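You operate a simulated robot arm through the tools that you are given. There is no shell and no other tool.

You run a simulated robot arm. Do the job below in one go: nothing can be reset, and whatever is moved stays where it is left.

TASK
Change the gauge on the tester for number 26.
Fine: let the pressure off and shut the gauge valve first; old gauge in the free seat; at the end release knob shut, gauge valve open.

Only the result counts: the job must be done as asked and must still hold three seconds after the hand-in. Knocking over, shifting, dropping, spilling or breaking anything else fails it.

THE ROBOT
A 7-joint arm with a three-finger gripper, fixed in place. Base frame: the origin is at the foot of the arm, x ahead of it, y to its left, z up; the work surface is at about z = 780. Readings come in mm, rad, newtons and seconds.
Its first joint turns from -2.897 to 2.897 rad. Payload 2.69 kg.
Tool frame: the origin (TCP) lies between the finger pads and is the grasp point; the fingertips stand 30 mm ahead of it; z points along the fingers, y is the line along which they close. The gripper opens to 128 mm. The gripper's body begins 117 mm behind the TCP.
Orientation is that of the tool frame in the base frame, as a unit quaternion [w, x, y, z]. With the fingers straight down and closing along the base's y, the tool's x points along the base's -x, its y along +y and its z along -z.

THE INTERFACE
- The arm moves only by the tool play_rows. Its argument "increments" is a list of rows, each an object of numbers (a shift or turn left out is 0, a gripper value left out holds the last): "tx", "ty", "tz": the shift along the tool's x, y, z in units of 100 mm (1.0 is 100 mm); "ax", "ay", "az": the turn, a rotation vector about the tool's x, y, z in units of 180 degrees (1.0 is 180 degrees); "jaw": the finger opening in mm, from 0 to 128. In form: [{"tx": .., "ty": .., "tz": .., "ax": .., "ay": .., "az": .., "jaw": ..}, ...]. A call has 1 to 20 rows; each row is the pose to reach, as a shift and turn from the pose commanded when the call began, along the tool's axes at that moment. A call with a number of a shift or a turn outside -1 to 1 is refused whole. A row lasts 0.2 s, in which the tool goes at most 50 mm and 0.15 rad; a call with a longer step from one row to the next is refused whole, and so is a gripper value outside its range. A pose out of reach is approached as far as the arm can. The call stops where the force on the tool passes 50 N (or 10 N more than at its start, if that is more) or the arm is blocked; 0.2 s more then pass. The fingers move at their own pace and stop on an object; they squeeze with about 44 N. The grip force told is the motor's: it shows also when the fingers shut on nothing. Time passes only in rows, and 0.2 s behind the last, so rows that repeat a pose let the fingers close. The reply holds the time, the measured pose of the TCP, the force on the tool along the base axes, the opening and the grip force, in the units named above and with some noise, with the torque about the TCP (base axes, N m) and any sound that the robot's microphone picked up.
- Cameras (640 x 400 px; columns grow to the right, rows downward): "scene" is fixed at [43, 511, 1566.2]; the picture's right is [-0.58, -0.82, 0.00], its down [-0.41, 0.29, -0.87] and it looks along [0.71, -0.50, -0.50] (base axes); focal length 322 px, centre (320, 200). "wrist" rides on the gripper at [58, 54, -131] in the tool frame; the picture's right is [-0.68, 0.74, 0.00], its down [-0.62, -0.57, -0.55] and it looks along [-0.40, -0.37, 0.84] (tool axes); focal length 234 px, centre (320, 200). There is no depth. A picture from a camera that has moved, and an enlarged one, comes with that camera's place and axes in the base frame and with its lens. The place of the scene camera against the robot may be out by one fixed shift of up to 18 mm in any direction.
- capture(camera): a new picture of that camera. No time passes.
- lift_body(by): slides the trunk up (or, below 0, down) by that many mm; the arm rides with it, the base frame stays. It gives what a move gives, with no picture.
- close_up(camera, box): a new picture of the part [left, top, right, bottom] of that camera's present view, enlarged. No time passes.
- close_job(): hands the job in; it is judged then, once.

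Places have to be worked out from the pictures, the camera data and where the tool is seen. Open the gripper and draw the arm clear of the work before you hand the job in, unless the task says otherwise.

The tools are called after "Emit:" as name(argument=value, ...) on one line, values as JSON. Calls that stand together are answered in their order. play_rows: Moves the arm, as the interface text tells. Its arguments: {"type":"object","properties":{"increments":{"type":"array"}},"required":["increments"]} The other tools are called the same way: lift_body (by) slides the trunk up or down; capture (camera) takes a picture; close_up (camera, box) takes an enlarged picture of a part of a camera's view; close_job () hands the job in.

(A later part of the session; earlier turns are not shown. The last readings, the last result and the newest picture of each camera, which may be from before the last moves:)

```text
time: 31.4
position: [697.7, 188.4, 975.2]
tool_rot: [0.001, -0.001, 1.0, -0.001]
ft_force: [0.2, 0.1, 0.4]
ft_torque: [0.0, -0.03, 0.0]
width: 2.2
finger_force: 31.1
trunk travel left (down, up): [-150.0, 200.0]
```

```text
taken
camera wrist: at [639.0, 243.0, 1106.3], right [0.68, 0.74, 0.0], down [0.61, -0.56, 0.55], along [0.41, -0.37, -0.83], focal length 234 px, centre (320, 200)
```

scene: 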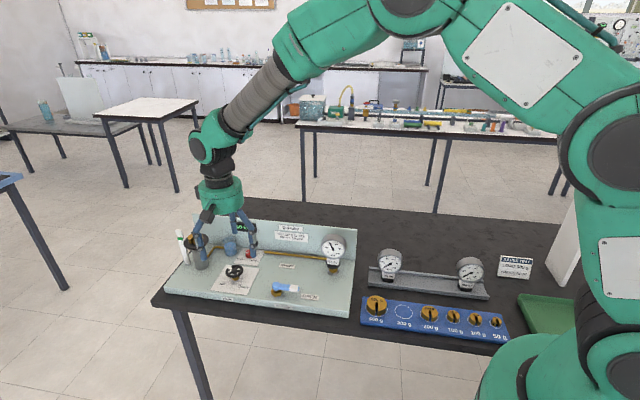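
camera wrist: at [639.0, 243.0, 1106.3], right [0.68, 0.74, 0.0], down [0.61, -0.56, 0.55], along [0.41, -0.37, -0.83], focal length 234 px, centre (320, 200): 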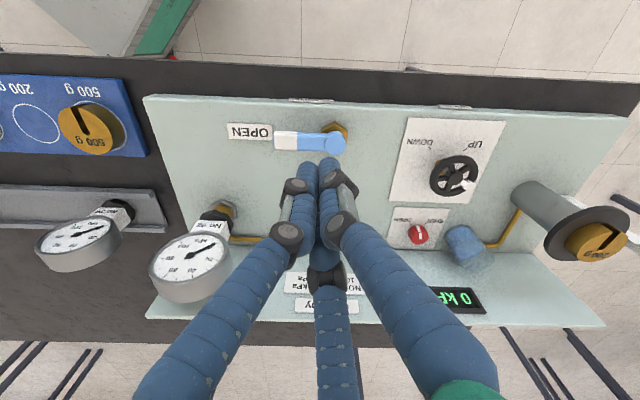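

The closed fingers touch at 2 mm. I enlarge the lever to place its pivot and tip.

Emit:
close_up(camera="wrist", box=[220, 90, 380, 190])

Emit:
close_up(camera="scene", box=[260, 260, 330, 305])

```text
4.00 times, centred on (300, 140) of wrist
camera zoom: at [639.0, 243.0, 1106.3], right [0.68, 0.74, 0.0], down [0.61, -0.56, 0.55], along [0.41, -0.37, -0.83], focal length 937 px, centre (400, 440)
```

zoom: 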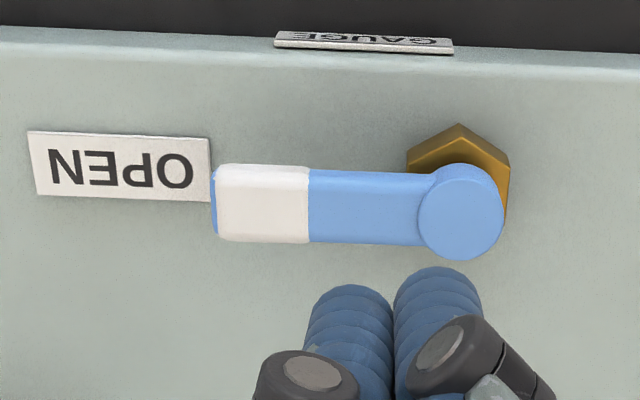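

```text
8.89 times, centred on (295, 282) of scene
camera zoom: at [43.0, 511.0, 1566.2], right [-0.58, -0.82, 0.0], down [-0.41, 0.29, -0.87], along [0.71, -0.5, -0.5], focal length 2859 px, centre (542, -533)
```

zoom: 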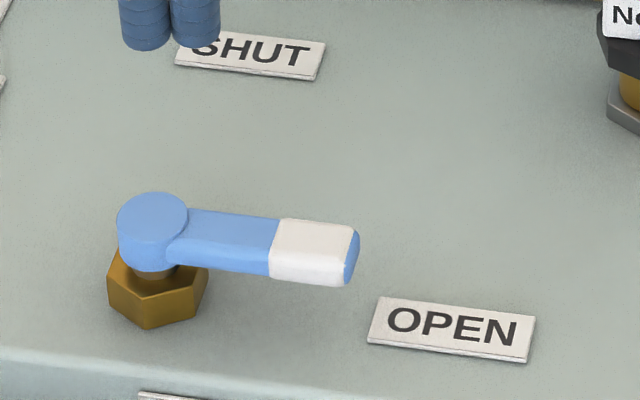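

The hub is at (719.5,193), top z ≈ 840, and the lever points along -135° with its tip 73 mm out. I will use the closed fingers as a post on the lever's front side and sweep it around the hub. First I place the post beside it and go down part way.

Emit:
play_rows(increments=[{"tx": 0.43, "ty": -0.08, "jaw": 0}, {"tx": 0.43, "ty": -0.08, "tz": 0.4}, {"tx": 0.43, "ty": -0.08, "tz": 0.8}, {"tx": 0.43, "ty": -0.08, "tz": 0.95}])

Emit:
capture(camera="wrist")

Emit:
close_up(camera="scene", box=[220, 210, 360, 298])

```text
time: 32.4
position: [656.7, 180.3, 877.7]
tool_rot: [0.0, 0.0, 1.0, -0.001]
ft_force: [0.3, -0.3, 0.0]
ft_torque: [-0.03, 0.06, 0.02]
width: 1.7
finger_force: 31.5
trunk travel left (down, up): [-150.0, 200.0]
```

```text
taken
camera wrist: at [597.9, 234.7, 1010.1], right [0.68, 0.74, 0.0], down [0.62, -0.56, 0.55], along [0.4, -0.37, -0.84], focal length 234 px, centre (320, 200)
```

wrist: 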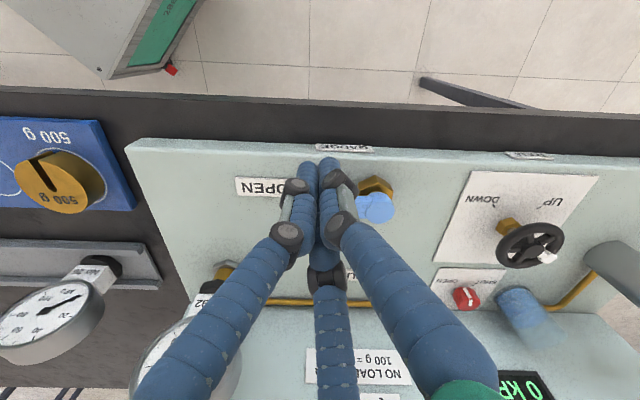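

```text
4.55 times, centred on (290, 254) of scene
camera zoom: at [43.0, 511.0, 1566.2], right [-0.58, -0.82, 0.0], down [-0.41, 0.29, -0.87], along [0.71, -0.5, -0.5], focal length 1462 px, centre (456, -46)
```

zoom: 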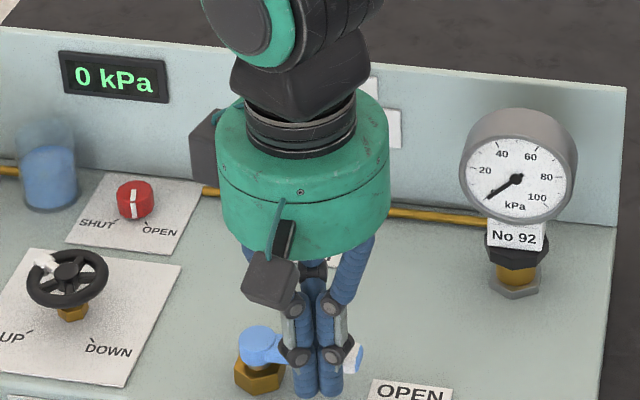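

The post is in front of the lever and clear of it. I lower to tips at about z 818 and sweep the post around the hub to about 283°, watching the force.

Emit:
play_rows(increments=[{"tz": 0.15, "jaw": 0}, {"tz": 0.295}, {"tz": 0.295}])

Emit:
play_rows(increments=[{"tx": -0.009, "ty": -0.036}, {"tx": -0.038, "ty": -0.12}, {"tx": -0.079, "ty": -0.2}, {"tx": -0.13, "ty": -0.273}, {"tx": -0.191, "ty": -0.339}, {"tx": -0.26, "ty": -0.395}, {"tx": -0.337, "ty": -0.441}, {"tx": -0.419, "ty": -0.476}, {"tx": -0.506, "ty": -0.499}, {"tx": -0.594, "ty": -0.51}, {"tx": -0.684, "ty": -0.509}, {"tx": -0.772, "ty": -0.495}])

Emit:
capture(camera="wrist")

Emit:
close_up(camera="scene", box=[220, 210, 360, 298])

```text
time: 33.1
position: [656.7, 181.5, 849.0]
tool_rot: [0.001, 0.0, 1.0, -0.001]
ft_force: [-0.7, 0.1, 0.5]
ft_torque: [0.0, 0.05, 0.0]
width: 2.1
finger_force: 31.1
trunk travel left (down, up): [-150.0, 200.0]
```

```text
time: 35.8
position: [733.8, 129.5, 850.2]
tool_rot: [0.001, 0.0, 1.0, -0.001]
ft_force: [0.6, -0.4, -0.7]
ft_torque: [0.01, 0.0, 0.01]
width: 2.2
finger_force: 31.2
trunk travel left (down, up): [-150.0, 200.0]
```

```text
taken
camera wrist: at [674.9, 184.3, 980.6], right [0.68, 0.74, 0.0], down [0.61, -0.57, 0.55], along [0.41, -0.37, -0.83], focal length 234 px, centre (320, 200)
```

wrist: 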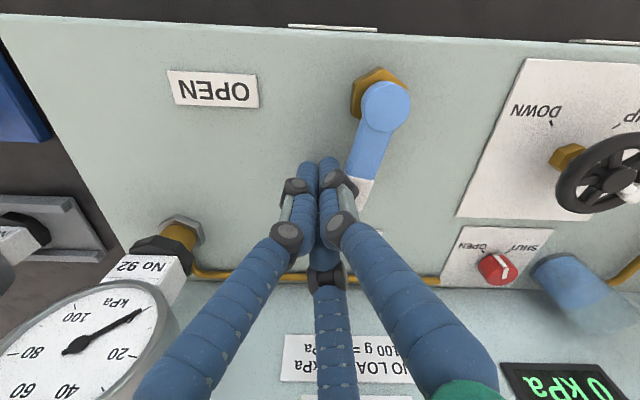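

```text
4.55 times, centred on (290, 254) of scene
camera zoom: at [43.0, 511.0, 1566.2], right [-0.58, -0.82, 0.0], down [-0.41, 0.29, -0.87], along [0.71, -0.5, -0.5], focal length 1462 px, centre (456, -46)
```

zoom: 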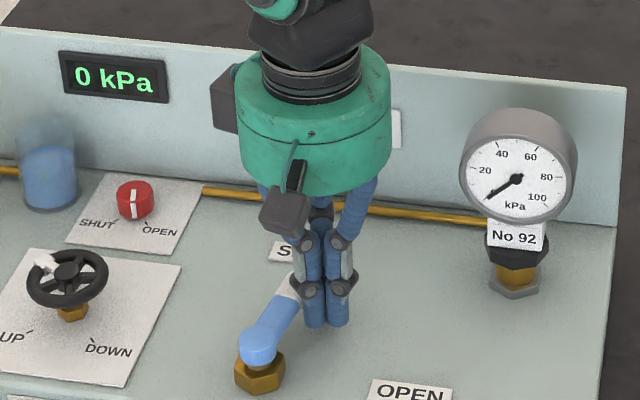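

The lever swung easily and now points to about -51°, so roughly 6–7° are left to the straight-back SHUT position. I push about 8 mm further along the arc.

Emit:
play_rows(increments=[{"tx": -0.04, "ty": 0.01}, {"tx": -0.077, "ty": 0.022}, {"tx": -0.077, "ty": 0.022}])

Emit:
close_up(camera="wrist", box=[280, 60, 440, 240])

Emit:
close_up(camera="scene", box=[220, 210, 360, 298])

```text
time: 36.5
position: [741.6, 133.5, 849.2]
tool_rot: [0.001, 0.0, 1.0, -0.001]
ft_force: [0.7, 0.3, 0.4]
ft_torque: [0.0, 0.03, -0.03]
width: 2.0
finger_force: 31.4
trunk travel left (down, up): [-150.0, 200.0]
```

```text
2.22 times, centred on (360, 150) of wrist
camera zoom: at [682.2, 186.6, 980.4], right [0.68, 0.74, 0.0], down [0.61, -0.57, 0.55], along [0.41, -0.37, -0.84], focal length 520 px, centre (231, 311)
```

zoom: 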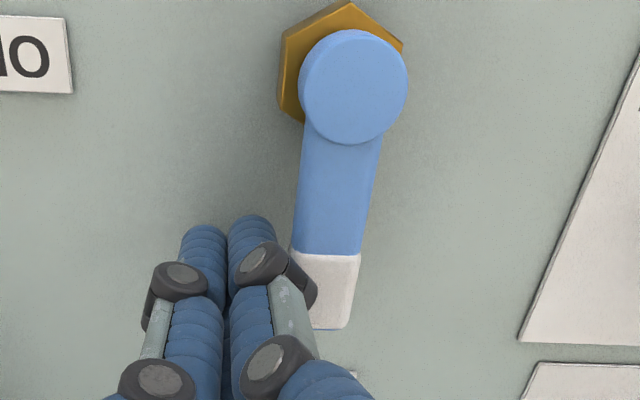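

```text
4.55 times, centred on (290, 254) of scene
camera zoom: at [43.0, 511.0, 1566.2], right [-0.58, -0.82, 0.0], down [-0.41, 0.29, -0.87], along [0.71, -0.5, -0.5], focal length 1462 px, centre (456, -46)
```

zoom: 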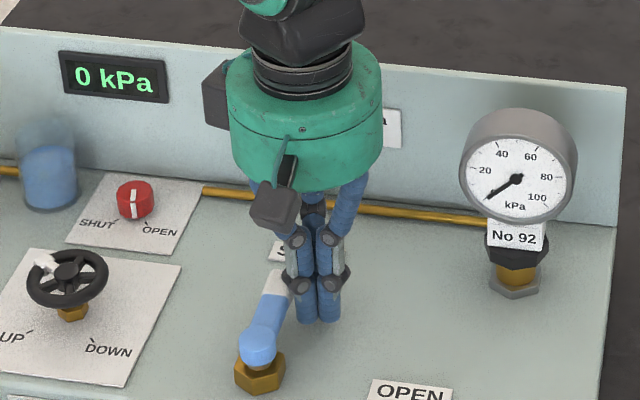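

The lever now lies along -45°, straight back at SHUT (measured -44.8 to -45.6°), with no load on it. I back the post off, rise to about 1040 and move toward the gauges for a look.

Emit:
play_rows(increments=[{"tx": 0.05, "ty": -0.05}, {"tx": 0.05, "ty": -0.05, "tz": -0.4}, {"tx": 0.05, "ty": -0.05, "tz": -0.8}, {"tx": 0.05, "ty": -0.05, "tz": -1.0}])

Emit:
play_rows(increments=[{"tz": -0.45, "jaw": 60}, {"tz": -0.9}, {"tz": -0.9}])

Emit:
play_rows(increments=[{"tx": 0.25, "ty": -0.25}, {"tx": 0.5, "ty": -0.5}, {"tx": 0.75, "ty": -0.75}, {"tx": 0.9, "ty": -0.95}])

Emit:
capture(camera="wrist")

Emit:
capture(camera="scene")

```text
time: 37.5
position: [734.4, 127.5, 949.7]
tool_rot: [0.001, -0.001, 1.0, 0.0]
ft_force: [-0.5, 0.8, -0.1]
ft_torque: [0.0, -0.04, 0.0]
width: 1.9
finger_force: 31.3
trunk travel left (down, up): [-150.0, 200.0]
```

```text
time: 38.4
position: [736.5, 128.5, 1041.5]
tool_rot: [0.0, 0.0, 1.0, -0.001]
ft_force: [-0.8, 0.2, 0.7]
ft_torque: [-0.01, -0.06, 0.02]
width: 60.1
finger_force: 0.2
trunk travel left (down, up): [-150.0, 200.0]
```

```text
time: 39.4
position: [645.0, 32.1, 1039.4]
tool_rot: [0.001, 0.0, 1.0, -0.001]
ft_force: [0.1, 0.2, 0.1]
ft_torque: [-0.01, 0.04, 0.01]
width: 60.4
finger_force: 0.1
trunk travel left (down, up): [-150.0, 200.0]
```

```text
taken
camera wrist: at [586.2, 86.3, 1171.0], right [0.68, 0.74, 0.0], down [0.61, -0.56, 0.55], along [0.41, -0.37, -0.83], focal length 234 px, centre (320, 200)
```

wrist: 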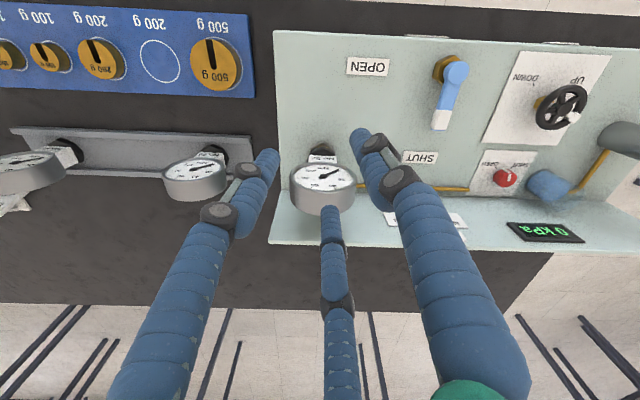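

```text
taken
```

scene: 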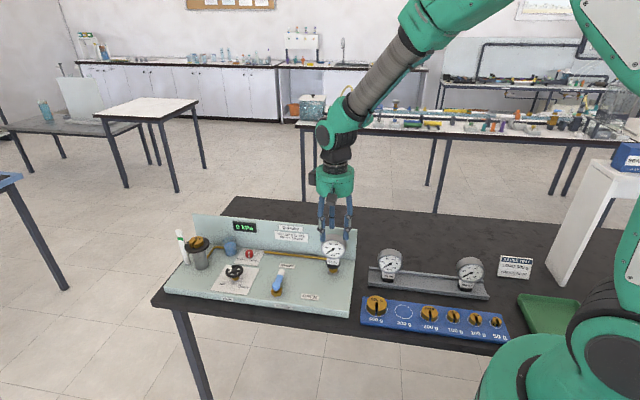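

The valve lever now points at SHUT in both views. I enlarge gauge 92 and the rack, looking for the free seat.

Emit:
close_up(camera="wrist", box=[260, 120, 388, 220])

Emit:
close_up(camera="wrist", box=[0, 110, 260, 220])

Emit:
close_up(camera="scene", box=[360, 240, 500, 305])

Emit:
close_up(camera="scene", box=[310, 225, 360, 285])

```text
4.00 times, centred on (324, 170) of wrist
camera zoom: at [586.2, 86.3, 1171.0], right [0.68, 0.74, 0.0], down [0.61, -0.56, 0.55], along [0.41, -0.37, -0.83], focal length 937 px, centre (304, 320)
```

zoom: 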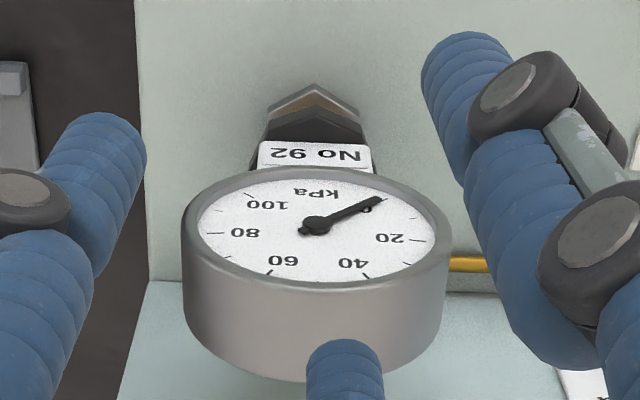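

```text
2.46 times, centred on (130, 165) of wrist
camera zoom: at [586.2, 86.3, 1171.0], right [0.68, 0.74, 0.0], down [0.61, -0.56, 0.55], along [0.41, -0.37, -0.83], focal length 576 px, centre (788, 286)
```

zoom: 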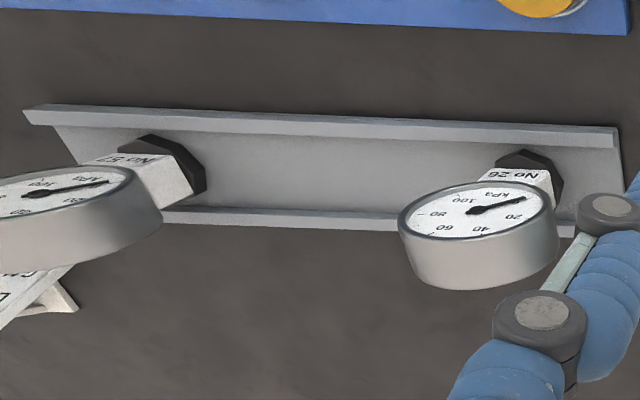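

```text
4.57 times, centred on (430, 272) of scene
camera zoom: at [43.0, 511.0, 1566.2], right [-0.58, -0.82, 0.0], down [-0.41, 0.29, -0.87], along [0.71, -0.5, -0.5], focal length 1470 px, centre (-183, -131)
```

zoom: 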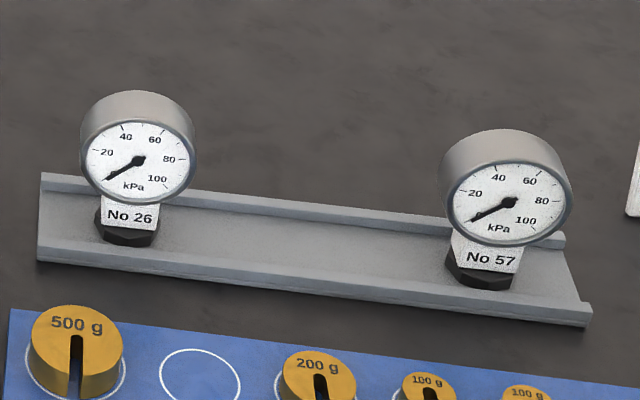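

```text
6.67 times, centred on (335, 255) of scene
camera zoom: at [43.0, 511.0, 1566.2], right [-0.58, -0.82, 0.0], down [-0.41, 0.29, -0.87], along [0.71, -0.5, -0.5], focal length 2144 px, centre (220, -167)
```

zoom: 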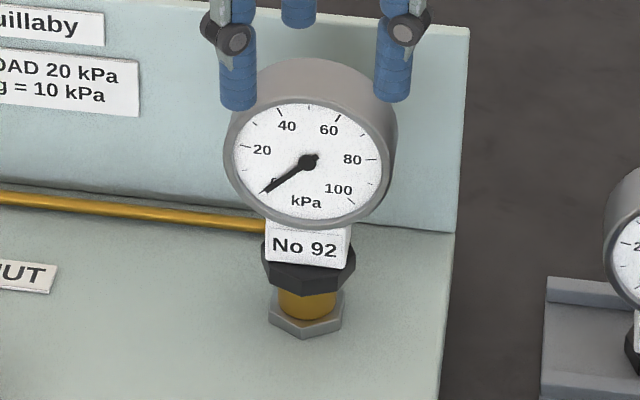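

The rack is a plain channel: No 26 stands at its left end, No 57 at its right end, and the free seat lies between them. Gauge 92's dial hub is near (687,-2,908), about 80 mm across and about 33 mm deep. I move over it and turn the hand to see it from the side, so I can place the dial against its base axis.

Emit:
play_rows(increments=[{"tx": -0.24, "ty": -0.19, "jaw": 128}, {"tx": -0.47, "ty": -0.37}, {"tx": -0.47, "ty": -0.37, "az": -0.045}, {"tx": -0.47, "ty": -0.37, "az": -0.09}, {"tx": -0.47, "ty": -0.37, "az": -0.135}, {"tx": -0.47, "ty": -0.37, "az": -0.18}, {"tx": -0.47, "ty": -0.37, "az": -0.225}, {"tx": -0.47, "ty": -0.37, "az": -0.27}, {"tx": -0.47, "ty": -0.37, "az": -0.315}, {"tx": -0.47, "ty": -0.37, "az": -0.36}, {"tx": -0.47, "ty": -0.37, "az": -0.405}, {"tx": -0.47, "ty": -0.37, "az": -0.45}, {"tx": -0.47, "ty": -0.37, "az": -0.5}, {"tx": -0.47, "ty": -0.37, "az": -0.5}])

Emit:
capture(camera="wrist")

```text
refused: row 13 steps farther than a row can; nothing moved
```

```text
taken
camera wrist: at [586.2, 86.3, 1171.0], right [0.68, 0.74, 0.0], down [0.61, -0.56, 0.55], along [0.41, -0.37, -0.83], focal length 234 px, centre (320, 200)
```

wrist: 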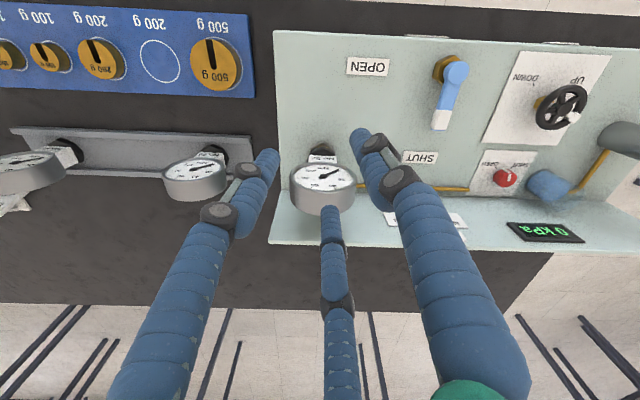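

The last turn step was slightly too large and the call was refused, so nothing moved. I repeat it with even steps.

Emit:
play_rows(increments=[{"tx": -0.24, "ty": -0.19, "jaw": 128}, {"tx": -0.47, "ty": -0.37}, {"tx": -0.47, "ty": -0.37, "az": -0.042}, {"tx": -0.47, "ty": -0.37, "az": -0.084}, {"tx": -0.47, "ty": -0.37, "az": -0.126}, {"tx": -0.47, "ty": -0.37, "az": -0.168}, {"tx": -0.47, "ty": -0.37, "az": -0.21}, {"tx": -0.47, "ty": -0.37, "az": -0.252}, {"tx": -0.47, "ty": -0.37, "az": -0.294}, {"tx": -0.47, "ty": -0.37, "az": -0.336}, {"tx": -0.47, "ty": -0.37, "az": -0.378}, {"tx": -0.47, "ty": -0.37, "az": -0.42}, {"tx": -0.47, "ty": -0.37, "az": -0.462}, {"tx": -0.47, "ty": -0.37, "az": -0.5}, {"tx": -0.47, "ty": -0.37, "az": -0.5}])

Emit:
capture(camera="wrist")

```text
time: 42.5
position: [693.8, -4.2, 1039.2]
tool_rot: [0.0, 0.708, -0.707, 0.001]
ft_force: [-0.3, 0.2, -0.3]
ft_torque: [0.01, 0.0, -0.02]
width: 128.0
finger_force: 0.0
trunk travel left (down, up): [-150.0, 200.0]
```

```text
taken
camera wrist: at [638.5, -61.9, 1170.2], right [-0.74, 0.68, 0.0], down [0.56, 0.62, 0.55], along [0.37, 0.4, -0.84], focal length 234 px, centre (320, 200)
```

wrist: 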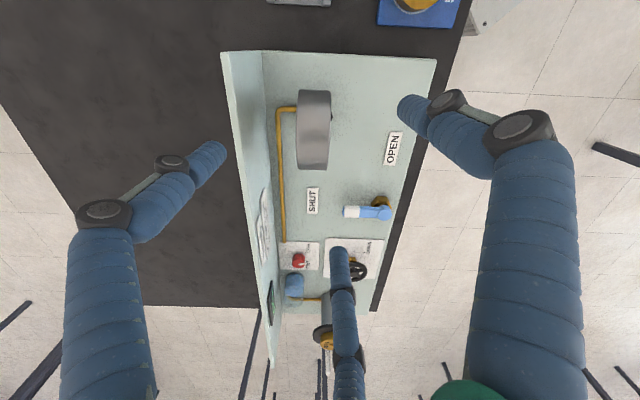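

This view looks along the tester from its right end. I enlarge the gauge.

Emit:
close_up(camera="wrist", box=[256, 70, 384, 180])

```text
3.64 times, centred on (320, 125) of wrist
camera zoom: at [638.5, -61.9, 1170.2], right [-0.74, 0.68, 0.0], down [0.56, 0.62, 0.55], along [0.37, 0.4, -0.84], focal length 852 px, centre (320, 473)
```

zoom: 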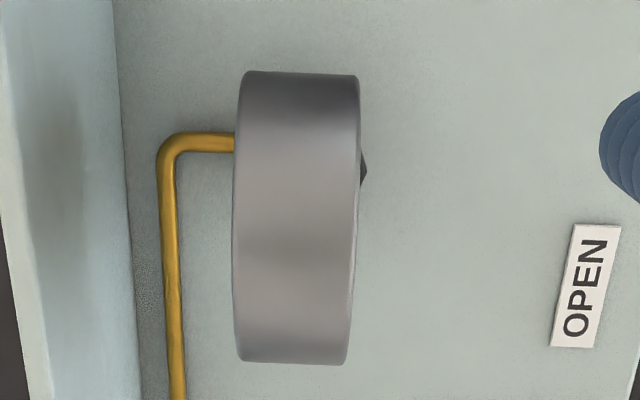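

The dial drum sits centred over its base axis. I place that axis at (695.5,-9.5), drum about 33 mm thick front to back, hub at z 908, top at about 949. I turn so the single finger faces the front (ψ = 135°), aim about 5 mm behind the axis so the three fingertips balance on both faces, and look before lowering.

Emit:
play_rows(increments=[{"tx": 0.092, "ty": -0.055, "jaw": 84}, {"tx": 0.092, "ty": -0.055, "az": 0.042}, {"tx": 0.092, "ty": -0.055, "az": 0.084}, {"tx": 0.092, "ty": -0.055, "az": 0.126}, {"tx": 0.092, "ty": -0.055, "az": 0.168}, {"tx": 0.092, "ty": -0.055, "az": 0.21}, {"tx": 0.092, "ty": -0.055, "az": 0.25}, {"tx": 0.092, "ty": -0.055, "az": 0.25}])

Emit:
capture(camera="wrist")

Emit:
close_up(camera="scene", box=[290, 180, 400, 290])

```text
time: 44.4
position: [698.3, -13.7, 1038.8]
tool_rot: [0.0, -0.382, 0.924, 0.0]
ft_force: [0.0, 0.1, 0.4]
ft_torque: [0.0, 0.0, -0.01]
width: 84.0
finger_force: 0.0
trunk travel left (down, up): [-150.0, 200.0]
```

```text
taken
camera wrist: at [618.1, -15.7, 1170.6], right [-0.04, 1.0, 0.0], down [0.83, 0.04, 0.55], along [0.55, 0.02, -0.84], focal length 234 px, centre (320, 200)
```

wrist: 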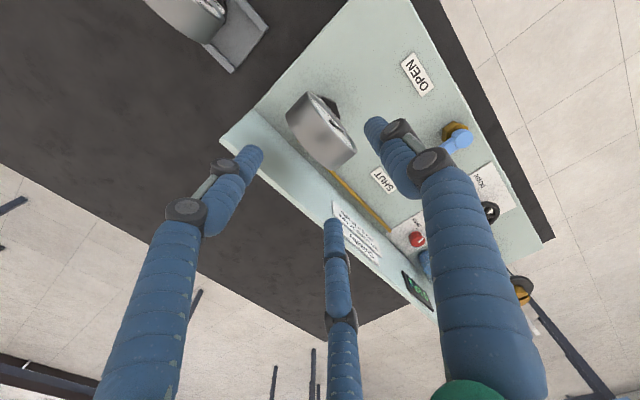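

```text
3.64 times, centred on (345, 235) of scene
camera zoom: at [43.0, 511.0, 1566.2], right [-0.58, -0.82, 0.0], down [-0.41, 0.29, -0.87], along [0.71, -0.5, -0.5], focal length 1170 px, centre (229, 73)
```

zoom: 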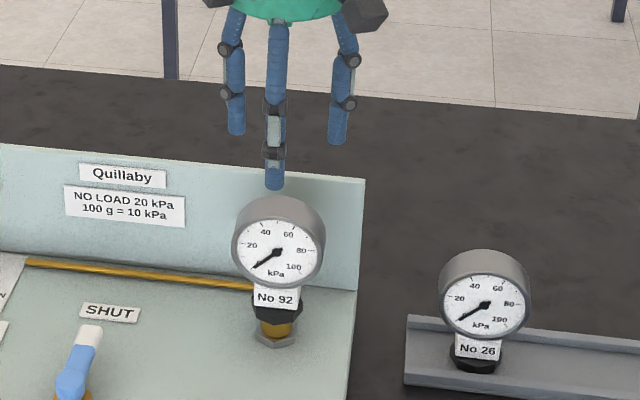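

The front finger stands ahead of the dial and the pair behind it. I enlarge to check how the drum lies under the fingers.

Emit:
close_up(camera="wrist", box=[240, 70, 400, 200])

```text
3.08 times, centred on (320, 135) of wrist
camera zoom: at [618.1, -15.7, 1170.6], right [-0.04, 1.0, 0.0], down [0.83, 0.04, 0.55], along [0.55, 0.02, -0.84], focal length 720 px, centre (320, 400)
```

zoom: 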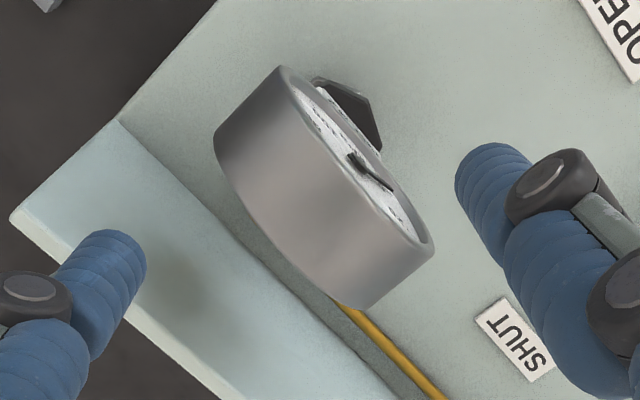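

The projected drum outline (axis (695.5,-9.5), radius 41, depth 33) matches this picture to about 1 mm. I lower to z ≈ 925 with the jaw at 84.

Emit:
play_rows(increments=[{"tz": 0.3, "jaw": 84}, {"tz": 0.6}, {"tz": 0.8}, {"tz": 1.0}])

Emit:
play_rows(increments=[{"tz": 0.08}, {"tz": 0.14}, {"tz": 0.14}])

Emit:
capture(camera="wrist")

Emit:
close_up(camera="scene", box=[290, 180, 400, 290])

```text
time: 45.4
position: [696.2, -13.0, 938.7]
tool_rot: [0.001, -0.383, 0.924, 0.0]
ft_force: [-0.2, 0.0, -0.2]
ft_torque: [0.0, -0.02, 0.0]
width: 84.0
finger_force: 0.1
trunk travel left (down, up): [-150.0, 200.0]
```

```text
time: 46.1
position: [697.7, -13.7, 925.6]
tool_rot: [0.0, -0.383, 0.924, 0.0]
ft_force: [0.0, -0.5, -1.1]
ft_torque: [0.0, 0.02, 0.01]
width: 83.9
finger_force: 0.0
trunk travel left (down, up): [-150.0, 200.0]
```

```text
taken
camera wrist: at [618.2, -16.2, 1057.0], right [-0.04, 1.0, 0.0], down [0.83, 0.04, 0.55], along [0.55, 0.02, -0.84], focal length 234 px, centre (320, 200)
```

wrist: 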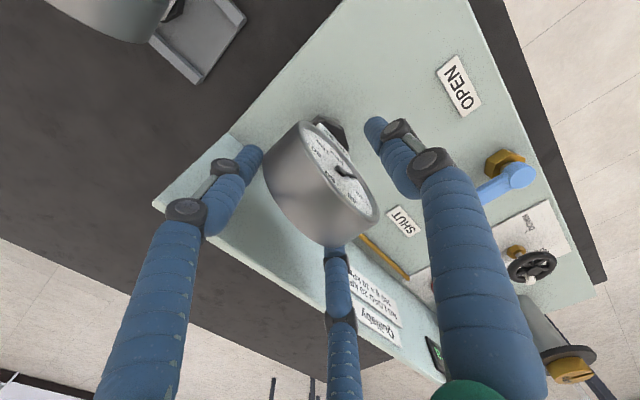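

```text
3.64 times, centred on (345, 235) of scene
camera zoom: at [43.0, 511.0, 1566.2], right [-0.58, -0.82, 0.0], down [-0.41, 0.29, -0.87], along [0.71, -0.5, -0.5], focal length 1170 px, centre (229, 73)
```

zoom: 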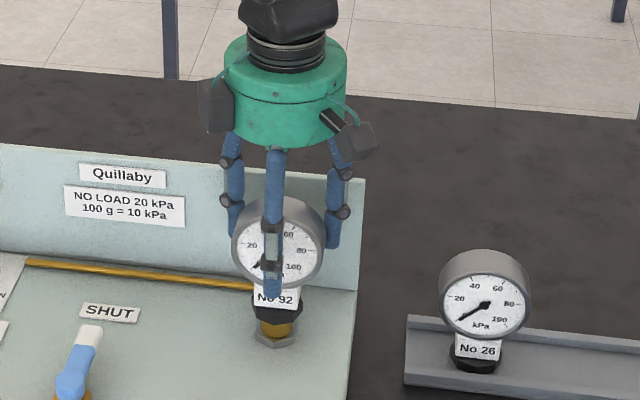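

The fingers straddle the drum without contact. I close in stages and watch the loads.

Emit:
play_rows(increments=[{"jaw": 58}, {"jaw": 58}, {"jaw": 52}, {"jaw": 52}])

Emit:
play_rows(increments=[{"jaw": 40}, {"jaw": 40}, {"jaw": 40}])

Emit:
capture(camera="wrist")

Emit:
close_up(camera="scene", box=[290, 180, 400, 290])

```text
time: 47.1
position: [698.3, -13.1, 925.7]
tool_rot: [0.001, -0.383, 0.924, -0.001]
ft_force: [-0.5, -0.8, 1.1]
ft_torque: [0.02, 0.01, 0.02]
width: 52.0
finger_force: 0.4
trunk travel left (down, up): [-150.0, 200.0]
heard: snap
```

```text
time: 48.0
position: [697.8, -13.8, 925.6]
tool_rot: [0.001, -0.382, 0.924, -0.001]
ft_force: [0.2, -1.3, 0.9]
ft_torque: [-0.05, -0.06, -0.03]
width: 46.4
finger_force: 44.0
trunk travel left (down, up): [-150.0, 200.0]
```

```text
taken
camera wrist: at [618.1, -16.3, 1057.2], right [-0.04, 1.0, 0.0], down [0.83, 0.04, 0.55], along [0.55, 0.02, -0.84], focal length 234 px, centre (320, 200)
```

wrist: 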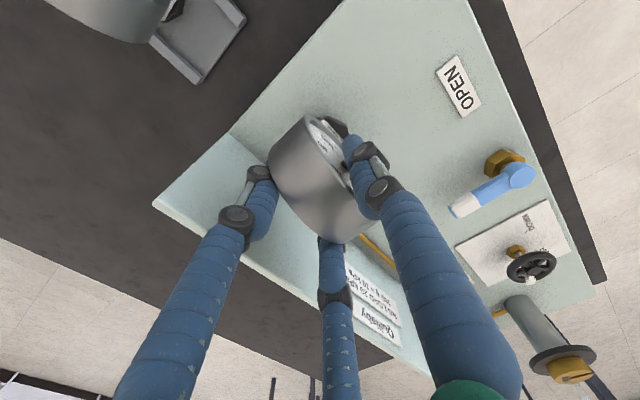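

```text
3.64 times, centred on (345, 235) of scene
camera zoom: at [43.0, 511.0, 1566.2], right [-0.58, -0.82, 0.0], down [-0.41, 0.29, -0.87], along [0.71, -0.5, -0.5], focal length 1170 px, centre (229, 73)
```

zoom: 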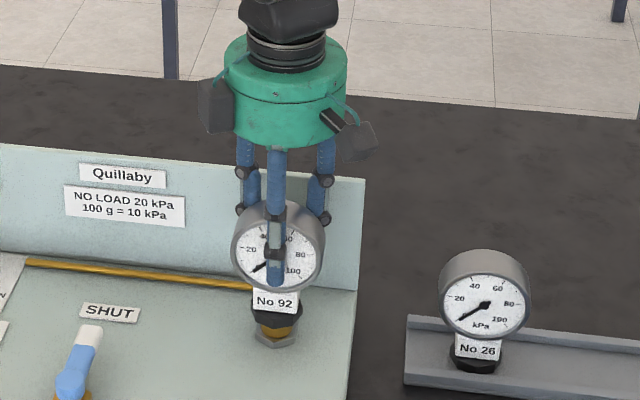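

A "snap" was heard as the fingers met the drum, and the width is 46.4, as expected for a three-finger hold on the drum. I look closely to see whether the gauge came off its stub or something else gave.

Emit:
close_up(camera="scene", box=[310, 225, 360, 285])

Emit:
close_up(camera="wrist", box=[240, 90, 400, 250])

```text
6.67 times, centred on (335, 255) of scene
camera zoom: at [43.0, 511.0, 1566.2], right [-0.58, -0.82, 0.0], down [-0.41, 0.29, -0.87], along [0.71, -0.5, -0.5], focal length 2144 px, centre (220, -167)
```

zoom: 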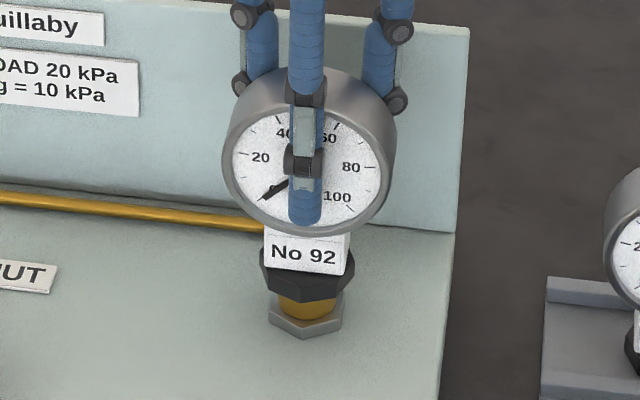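

```text
2.50 times, centred on (320, 170) of wrist
camera zoom: at [618.1, -16.3, 1057.2], right [-0.04, 1.0, 0.0], down [0.83, 0.04, 0.55], along [0.55, 0.02, -0.84], focal length 585 px, centre (320, 275)
```

zoom: 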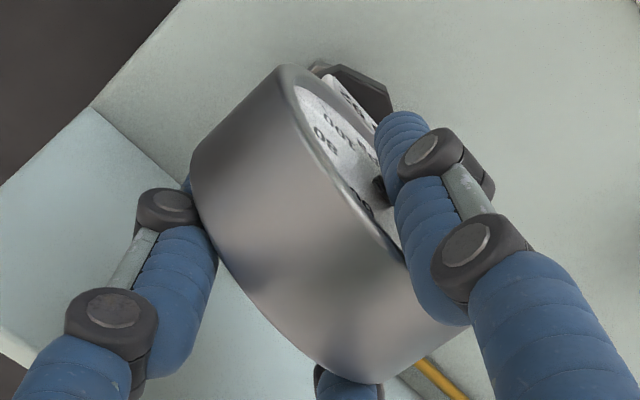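

The face is whole; the gauge only shifted forward a few mm on its stub, so the snap was the fitting letting go. It is held at 44 N, and I lift it straight up slowly.

Emit:
play_rows(increments=[{"tz": -0.05}, {"tz": -0.12}, {"tz": -0.2}, {"tz": -0.3}])

Emit:
close_up(camera="scene", box=[310, 205, 360, 285])

```text
time: 49.0
position: [698.0, -14.5, 955.6]
tool_rot: [0.0, -0.383, 0.924, 0.0]
ft_force: [0.0, -0.8, -2.1]
ft_torque: [-0.06, -0.01, 0.02]
width: 46.4
finger_force: 43.9
trunk travel left (down, up): [-150.0, 200.0]
```

```text
5.00 times, centred on (335, 245) of scene
camera zoom: at [43.0, 511.0, 1566.2], right [-0.58, -0.82, 0.0], down [-0.41, 0.29, -0.87], along [0.71, -0.5, -0.5], focal length 1608 px, centre (245, -25)
```

zoom: 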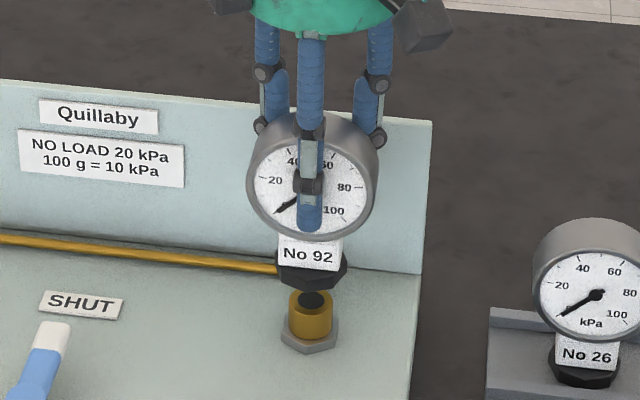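

The gauge is free, weighs about 2 N, and the brass stub with its bore shows below. I lift it further, to about z 1050, and inspect the stub and the gauge's foot.

Emit:
play_rows(increments=[{"tz": -0.25}, {"tz": -0.5}, {"tz": -0.75}, {"tz": -0.95}])

Emit:
close_up(camera="scene", box=[300, 170, 380, 290])

Emit:
capture(camera="wrist")

```text
time: 50.0
position: [697.9, -14.6, 1050.5]
tool_rot: [0.001, -0.383, 0.924, -0.001]
ft_force: [0.7, -0.3, -3.0]
ft_torque: [-0.02, -0.01, -0.01]
width: 46.1
finger_force: 43.8
trunk travel left (down, up): [-150.0, 200.0]
```

```text
3.33 times, centred on (340, 230) of scene
camera zoom: at [43.0, 511.0, 1566.2], right [-0.58, -0.82, 0.0], down [-0.41, 0.29, -0.87], along [0.71, -0.5, -0.5], focal length 1072 px, centre (253, 100)
```

zoom: 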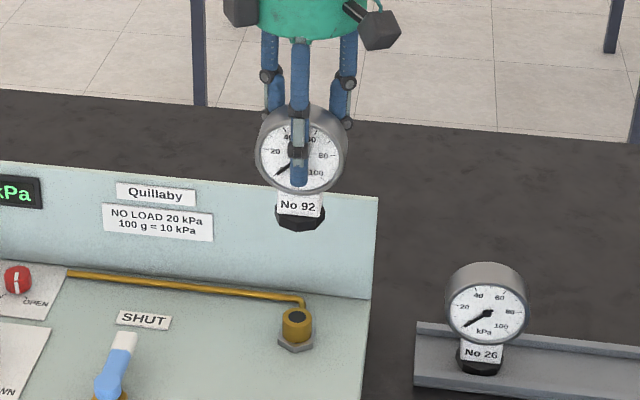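

```text
taken
camera wrist: at [618.3, -16.7, 1182.4], right [-0.04, 1.0, 0.0], down [0.83, 0.04, 0.55], along [0.55, 0.02, -0.84], focal length 234 px, centre (320, 200)
```

wrist: 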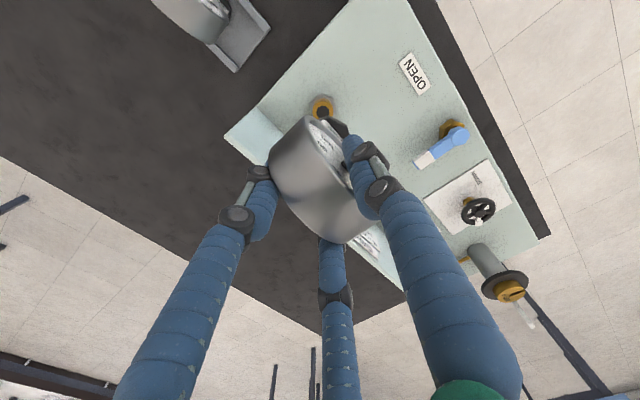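

The stub is visible past the dial. I enlarge it in both views to get the port's exact place and height.

Emit:
close_up(camera="wrist", box=[290, 80, 354, 130])

Emit:
close_up(camera="scene", box=[310, 250, 350, 280])

Emit:
close_up(camera="scene", box=[310, 190, 350, 245])

```text
8.00 times, centred on (322, 105) of wrist
camera zoom: at [618.3, -16.7, 1182.4], right [-0.04, 1.0, 0.0], down [0.83, 0.04, 0.55], along [0.55, 0.02, -0.84], focal length 1873 px, centre (304, 960)
```

zoom: 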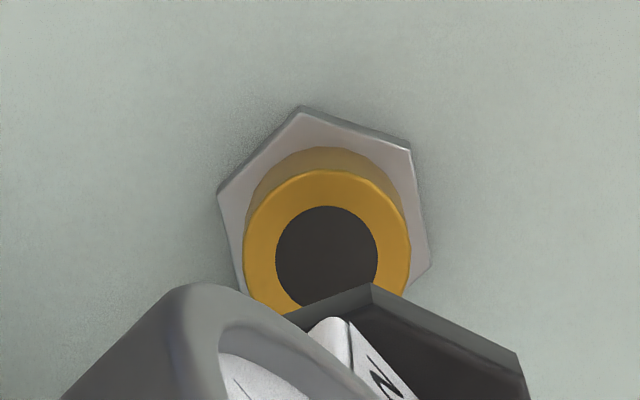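

```text
13.33 times, centred on (330, 265) of scene
camera zoom: at [43.0, 511.0, 1566.2], right [-0.58, -0.82, 0.0], down [-0.41, 0.29, -0.87], along [0.71, -0.5, -0.5], focal length 4288 px, centre (187, -667)
```

zoom: 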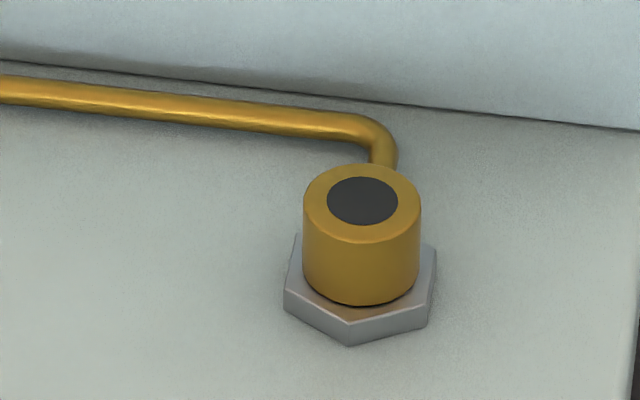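

```text
7.27 times, centred on (330, 218) of scene
camera zoom: at [43.0, 511.0, 1566.2], right [-0.58, -0.82, 0.0], down [-0.41, 0.29, -0.87], along [0.71, -0.5, -0.5], focal length 2339 px, centre (247, 73)
```

zoom: 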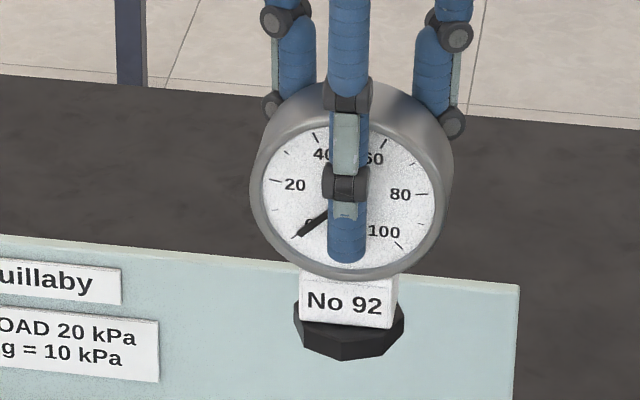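

Port: boss top centre (694.5,-9.5), z ≈ 833, 18 mm bore. In the hand the gauge's axis is about 7 mm ahead of the TCP. I carry it at TCP z ≈ 1080, clear of No 26, toward the rack so that the wrist camera looks straight down on the free stretch.

Emit:
play_rows(increments=[{"tz": -0.3}, {"tx": 0.3, "ty": -0.06, "tz": -0.3}, {"tx": 0.6, "ty": -0.12, "tz": -0.3}, {"tx": 0.82, "ty": -0.17, "tz": -0.3}])

Emit:
play_rows(increments=[{"tx": 0.3, "ty": -0.06}, {"tx": 0.6, "ty": -0.12}, {"tx": 0.82, "ty": -0.17}])

Emit:
capture(camera="wrist")

Emit:
play_rows(increments=[{"tx": 0.3, "ty": -0.06}, {"tx": 0.6, "ty": -0.12}, {"tx": 0.82, "ty": -0.17}])

Emit:
capture(camera="wrist")

Emit:
capture(camera="scene")

```text
time: 51.0
position: [651.7, -81.8, 1082.1]
tool_rot: [0.0, -0.383, 0.924, 0.0]
ft_force: [0.6, 0.2, -2.8]
ft_torque: [0.0, -0.01, -0.02]
width: 46.3
finger_force: 44.2
trunk travel left (down, up): [-150.0, 200.0]
```

```text
time: 51.8
position: [605.8, -153.7, 1081.4]
tool_rot: [0.0, -0.383, 0.924, -0.001]
ft_force: [-0.6, -0.4, -2.7]
ft_torque: [-0.02, -0.03, -0.01]
width: 46.0
finger_force: 44.1
trunk travel left (down, up): [-150.0, 200.0]
```

```text
taken
camera wrist: at [525.1, -156.7, 1212.6], right [-0.04, 1.0, 0.0], down [0.83, 0.04, 0.55], along [0.55, 0.02, -0.84], focal length 234 px, centre (320, 200)
```

wrist: 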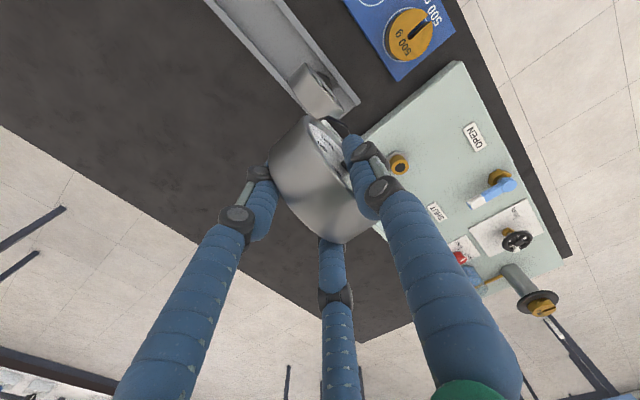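

```text
time: 52.5
position: [560.7, -225.6, 1080.0]
tool_rot: [0.0, -0.383, 0.924, 0.0]
ft_force: [0.4, -0.3, -2.4]
ft_torque: [0.0, -0.02, 0.03]
width: 45.8
finger_force: 43.7
trunk travel left (down, up): [-150.0, 200.0]
```

```text
taken
camera wrist: at [480.0, -227.6, 1212.1], right [-0.04, 1.0, 0.0], down [0.83, 0.04, 0.55], along [0.55, 0.02, -0.83], focal length 234 px, centre (320, 200)
```

wrist: 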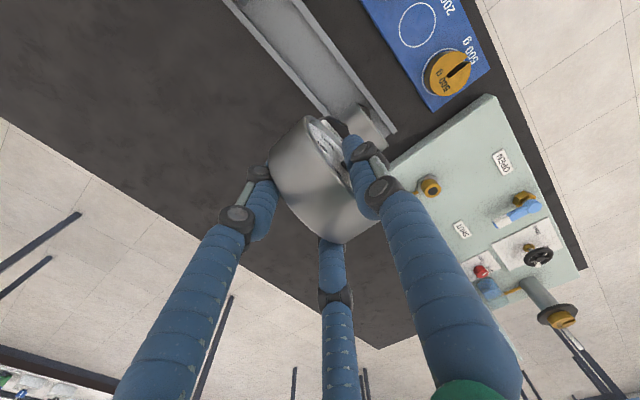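

```text
taken
```

scene: 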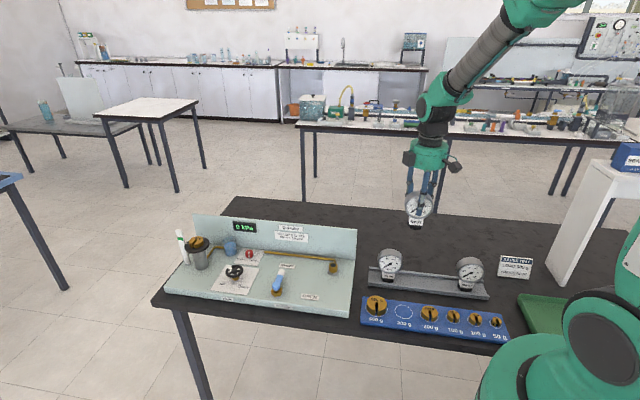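

The empty stretch of the channel is in view. I enlarge it to find its walls, its ends and any seat mark.

Emit:
close_up(camera="wrist", box=[210, 0, 402, 120])

Emit:
close_up(camera="scene", box=[360, 240, 500, 305])

```text
3.33 times, centred on (306, 60) of wrist
camera zoom: at [480.0, -227.6, 1212.1], right [-0.04, 1.0, 0.0], down [0.83, 0.04, 0.55], along [0.55, 0.02, -0.83], focal length 781 px, centre (367, 667)
```

zoom: 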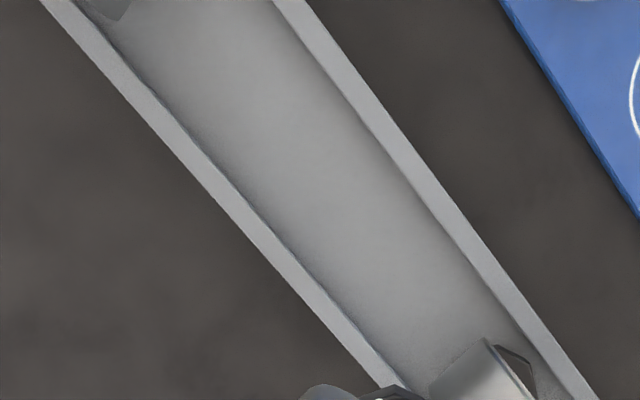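

```text
4.57 times, centred on (430, 272) of scene
camera zoom: at [43.0, 511.0, 1566.2], right [-0.58, -0.82, 0.0], down [-0.41, 0.29, -0.87], along [0.71, -0.5, -0.5], focal length 1470 px, centre (-183, -131)
```

zoom: 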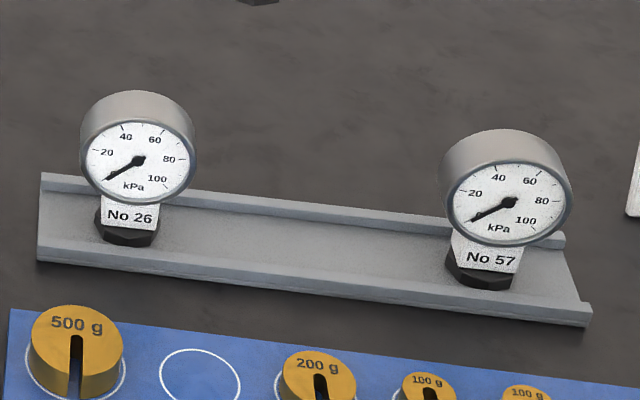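

No marks: just a channel with its centre line at e_B ≈ 521 (about 58 mm between rims) and its floor near z 785. The 26 and 57 hubs are at 297 and 44 along it, so the free middle seat is at about 170, which is (488.6,-248.2). I bring the held gauge's axis over that point and go down part way.

Emit:
play_rows(increments=[{"tx": 0.23, "ty": 0.09}, {"tx": 0.46, "ty": 0.18}, {"tx": 0.687, "ty": 0.272}, {"tx": 0.687, "ty": 0.272, "tz": 0.3}, {"tx": 0.687, "ty": 0.272, "tz": 0.6}, {"tx": 0.687, "ty": 0.272, "tz": 0.9}])

Emit:
capture(camera="wrist")

Emit:
close_up(camera="scene", box=[360, 190, 520, 310])

```text
time: 54.0
position: [494.9, -254.2, 990.6]
tool_rot: [0.0, -0.382, 0.924, -0.001]
ft_force: [0.0, 0.6, -1.5]
ft_torque: [-0.01, 0.0, -0.01]
width: 46.1
finger_force: 43.9
trunk travel left (down, up): [-150.0, 200.0]
```

```text
taken
camera wrist: at [414.1, -256.1, 1122.1], right [-0.04, 1.0, 0.0], down [0.83, 0.04, 0.55], along [0.55, 0.02, -0.83], focal length 234 px, centre (320, 200)
```

wrist: 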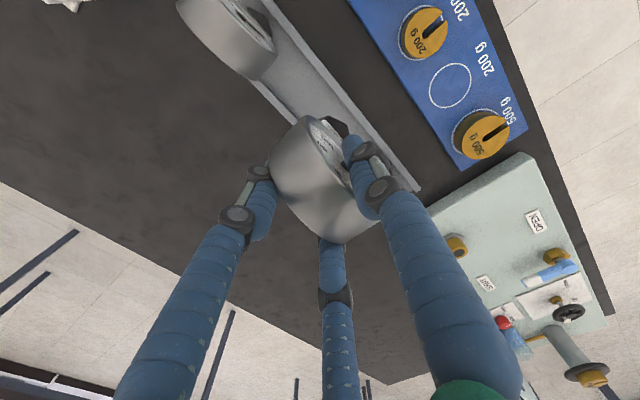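

```text
3.33 times, centred on (440, 250) of scene
camera zoom: at [43.0, 511.0, 1566.2], right [-0.58, -0.82, 0.0], down [-0.41, 0.29, -0.87], along [0.71, -0.5, -0.5], focal length 1072 px, centre (-80, 33)
```

zoom: 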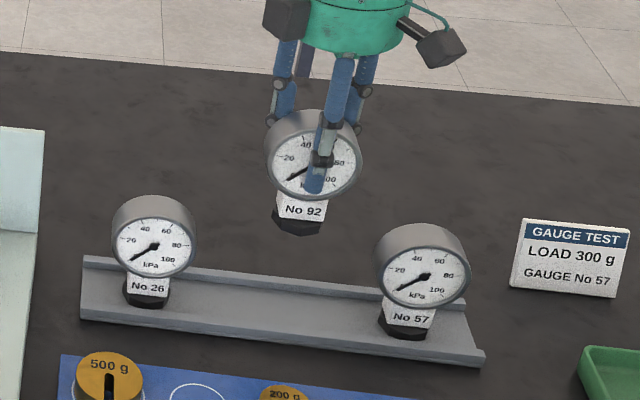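

The landing point projects to the middle of the channel floor, midway between the two gauges. I lower to TCP z ≈ 890 and check.

Emit:
play_rows(increments=[{"tz": 0.3}, {"tz": 0.6}, {"tz": 0.8}, {"tz": 0.98}])

Emit:
close_up(camera="scene", box=[360, 220, 500, 305])

Emit:
close_up(camera="wrist", box=[240, 60, 420, 220])

```text
time: 55.0
position: [492.3, -252.6, 892.5]
tool_rot: [0.0, -0.383, 0.924, -0.001]
ft_force: [0.1, -0.2, -1.7]
ft_torque: [0.01, -0.04, 0.0]
width: 46.0
finger_force: 44.2
trunk travel left (down, up): [-150.0, 200.0]
```

```text
4.57 times, centred on (430, 262) of scene
camera zoom: at [43.0, 511.0, 1566.2], right [-0.58, -0.82, 0.0], down [-0.41, 0.29, -0.87], along [0.71, -0.5, -0.5], focal length 1470 px, centre (-183, -86)
```

zoom: 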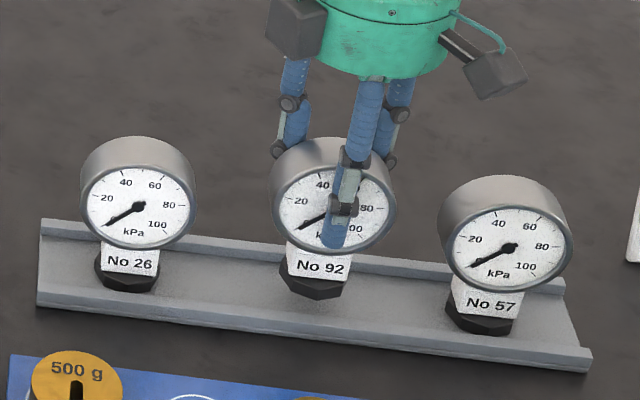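

```text
2.50 times, centred on (330, 140) of wrist
camera zoom: at [412.6, -256.6, 1024.0], right [-0.04, 1.0, 0.0], down [0.83, 0.04, 0.55], along [0.55, 0.02, -0.84], focal length 585 px, centre (295, 350)
```

zoom: 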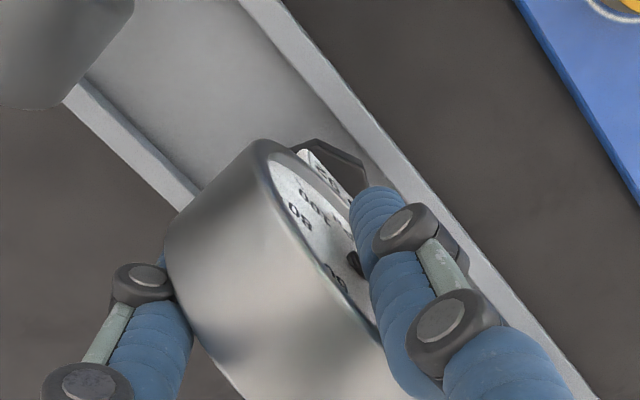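

The held collar lines up with the collars of 26 and 57 and is clear of both rims, with about 13–15 mm to go. I lower 10 mm, then creep.

Emit:
play_rows(increments=[{"tz": 0.05}, {"tz": 0.1}])

Emit:
play_rows(increments=[{"tz": 0.015}, {"tz": 0.03}])

Emit:
close_up(camera="scene", box=[360, 220, 500, 305])

```text
time: 55.5
position: [493.7, -253.5, 883.2]
tool_rot: [0.001, -0.383, 0.924, -0.002]
ft_force: [0.0, 0.8, -2.1]
ft_torque: [0.0, -0.01, 0.01]
width: 46.2
finger_force: 44.2
trunk travel left (down, up): [-150.0, 200.0]
```

```text
time: 56.1
position: [492.9, -253.6, 879.9]
tool_rot: [0.001, -0.383, 0.924, -0.001]
ft_force: [0.3, -0.3, -2.0]
ft_torque: [-0.03, -0.01, 0.01]
width: 45.8
finger_force: 44.0
trunk travel left (down, up): [-150.0, 200.0]
```

```text
4.57 times, centred on (430, 262) of scene
camera zoom: at [43.0, 511.0, 1566.2], right [-0.58, -0.82, 0.0], down [-0.41, 0.29, -0.87], along [0.71, -0.5, -0.5], focal length 1470 px, centre (-183, -86)
```

zoom: 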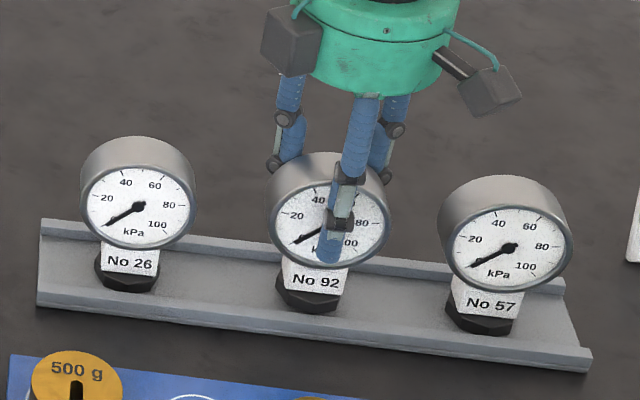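

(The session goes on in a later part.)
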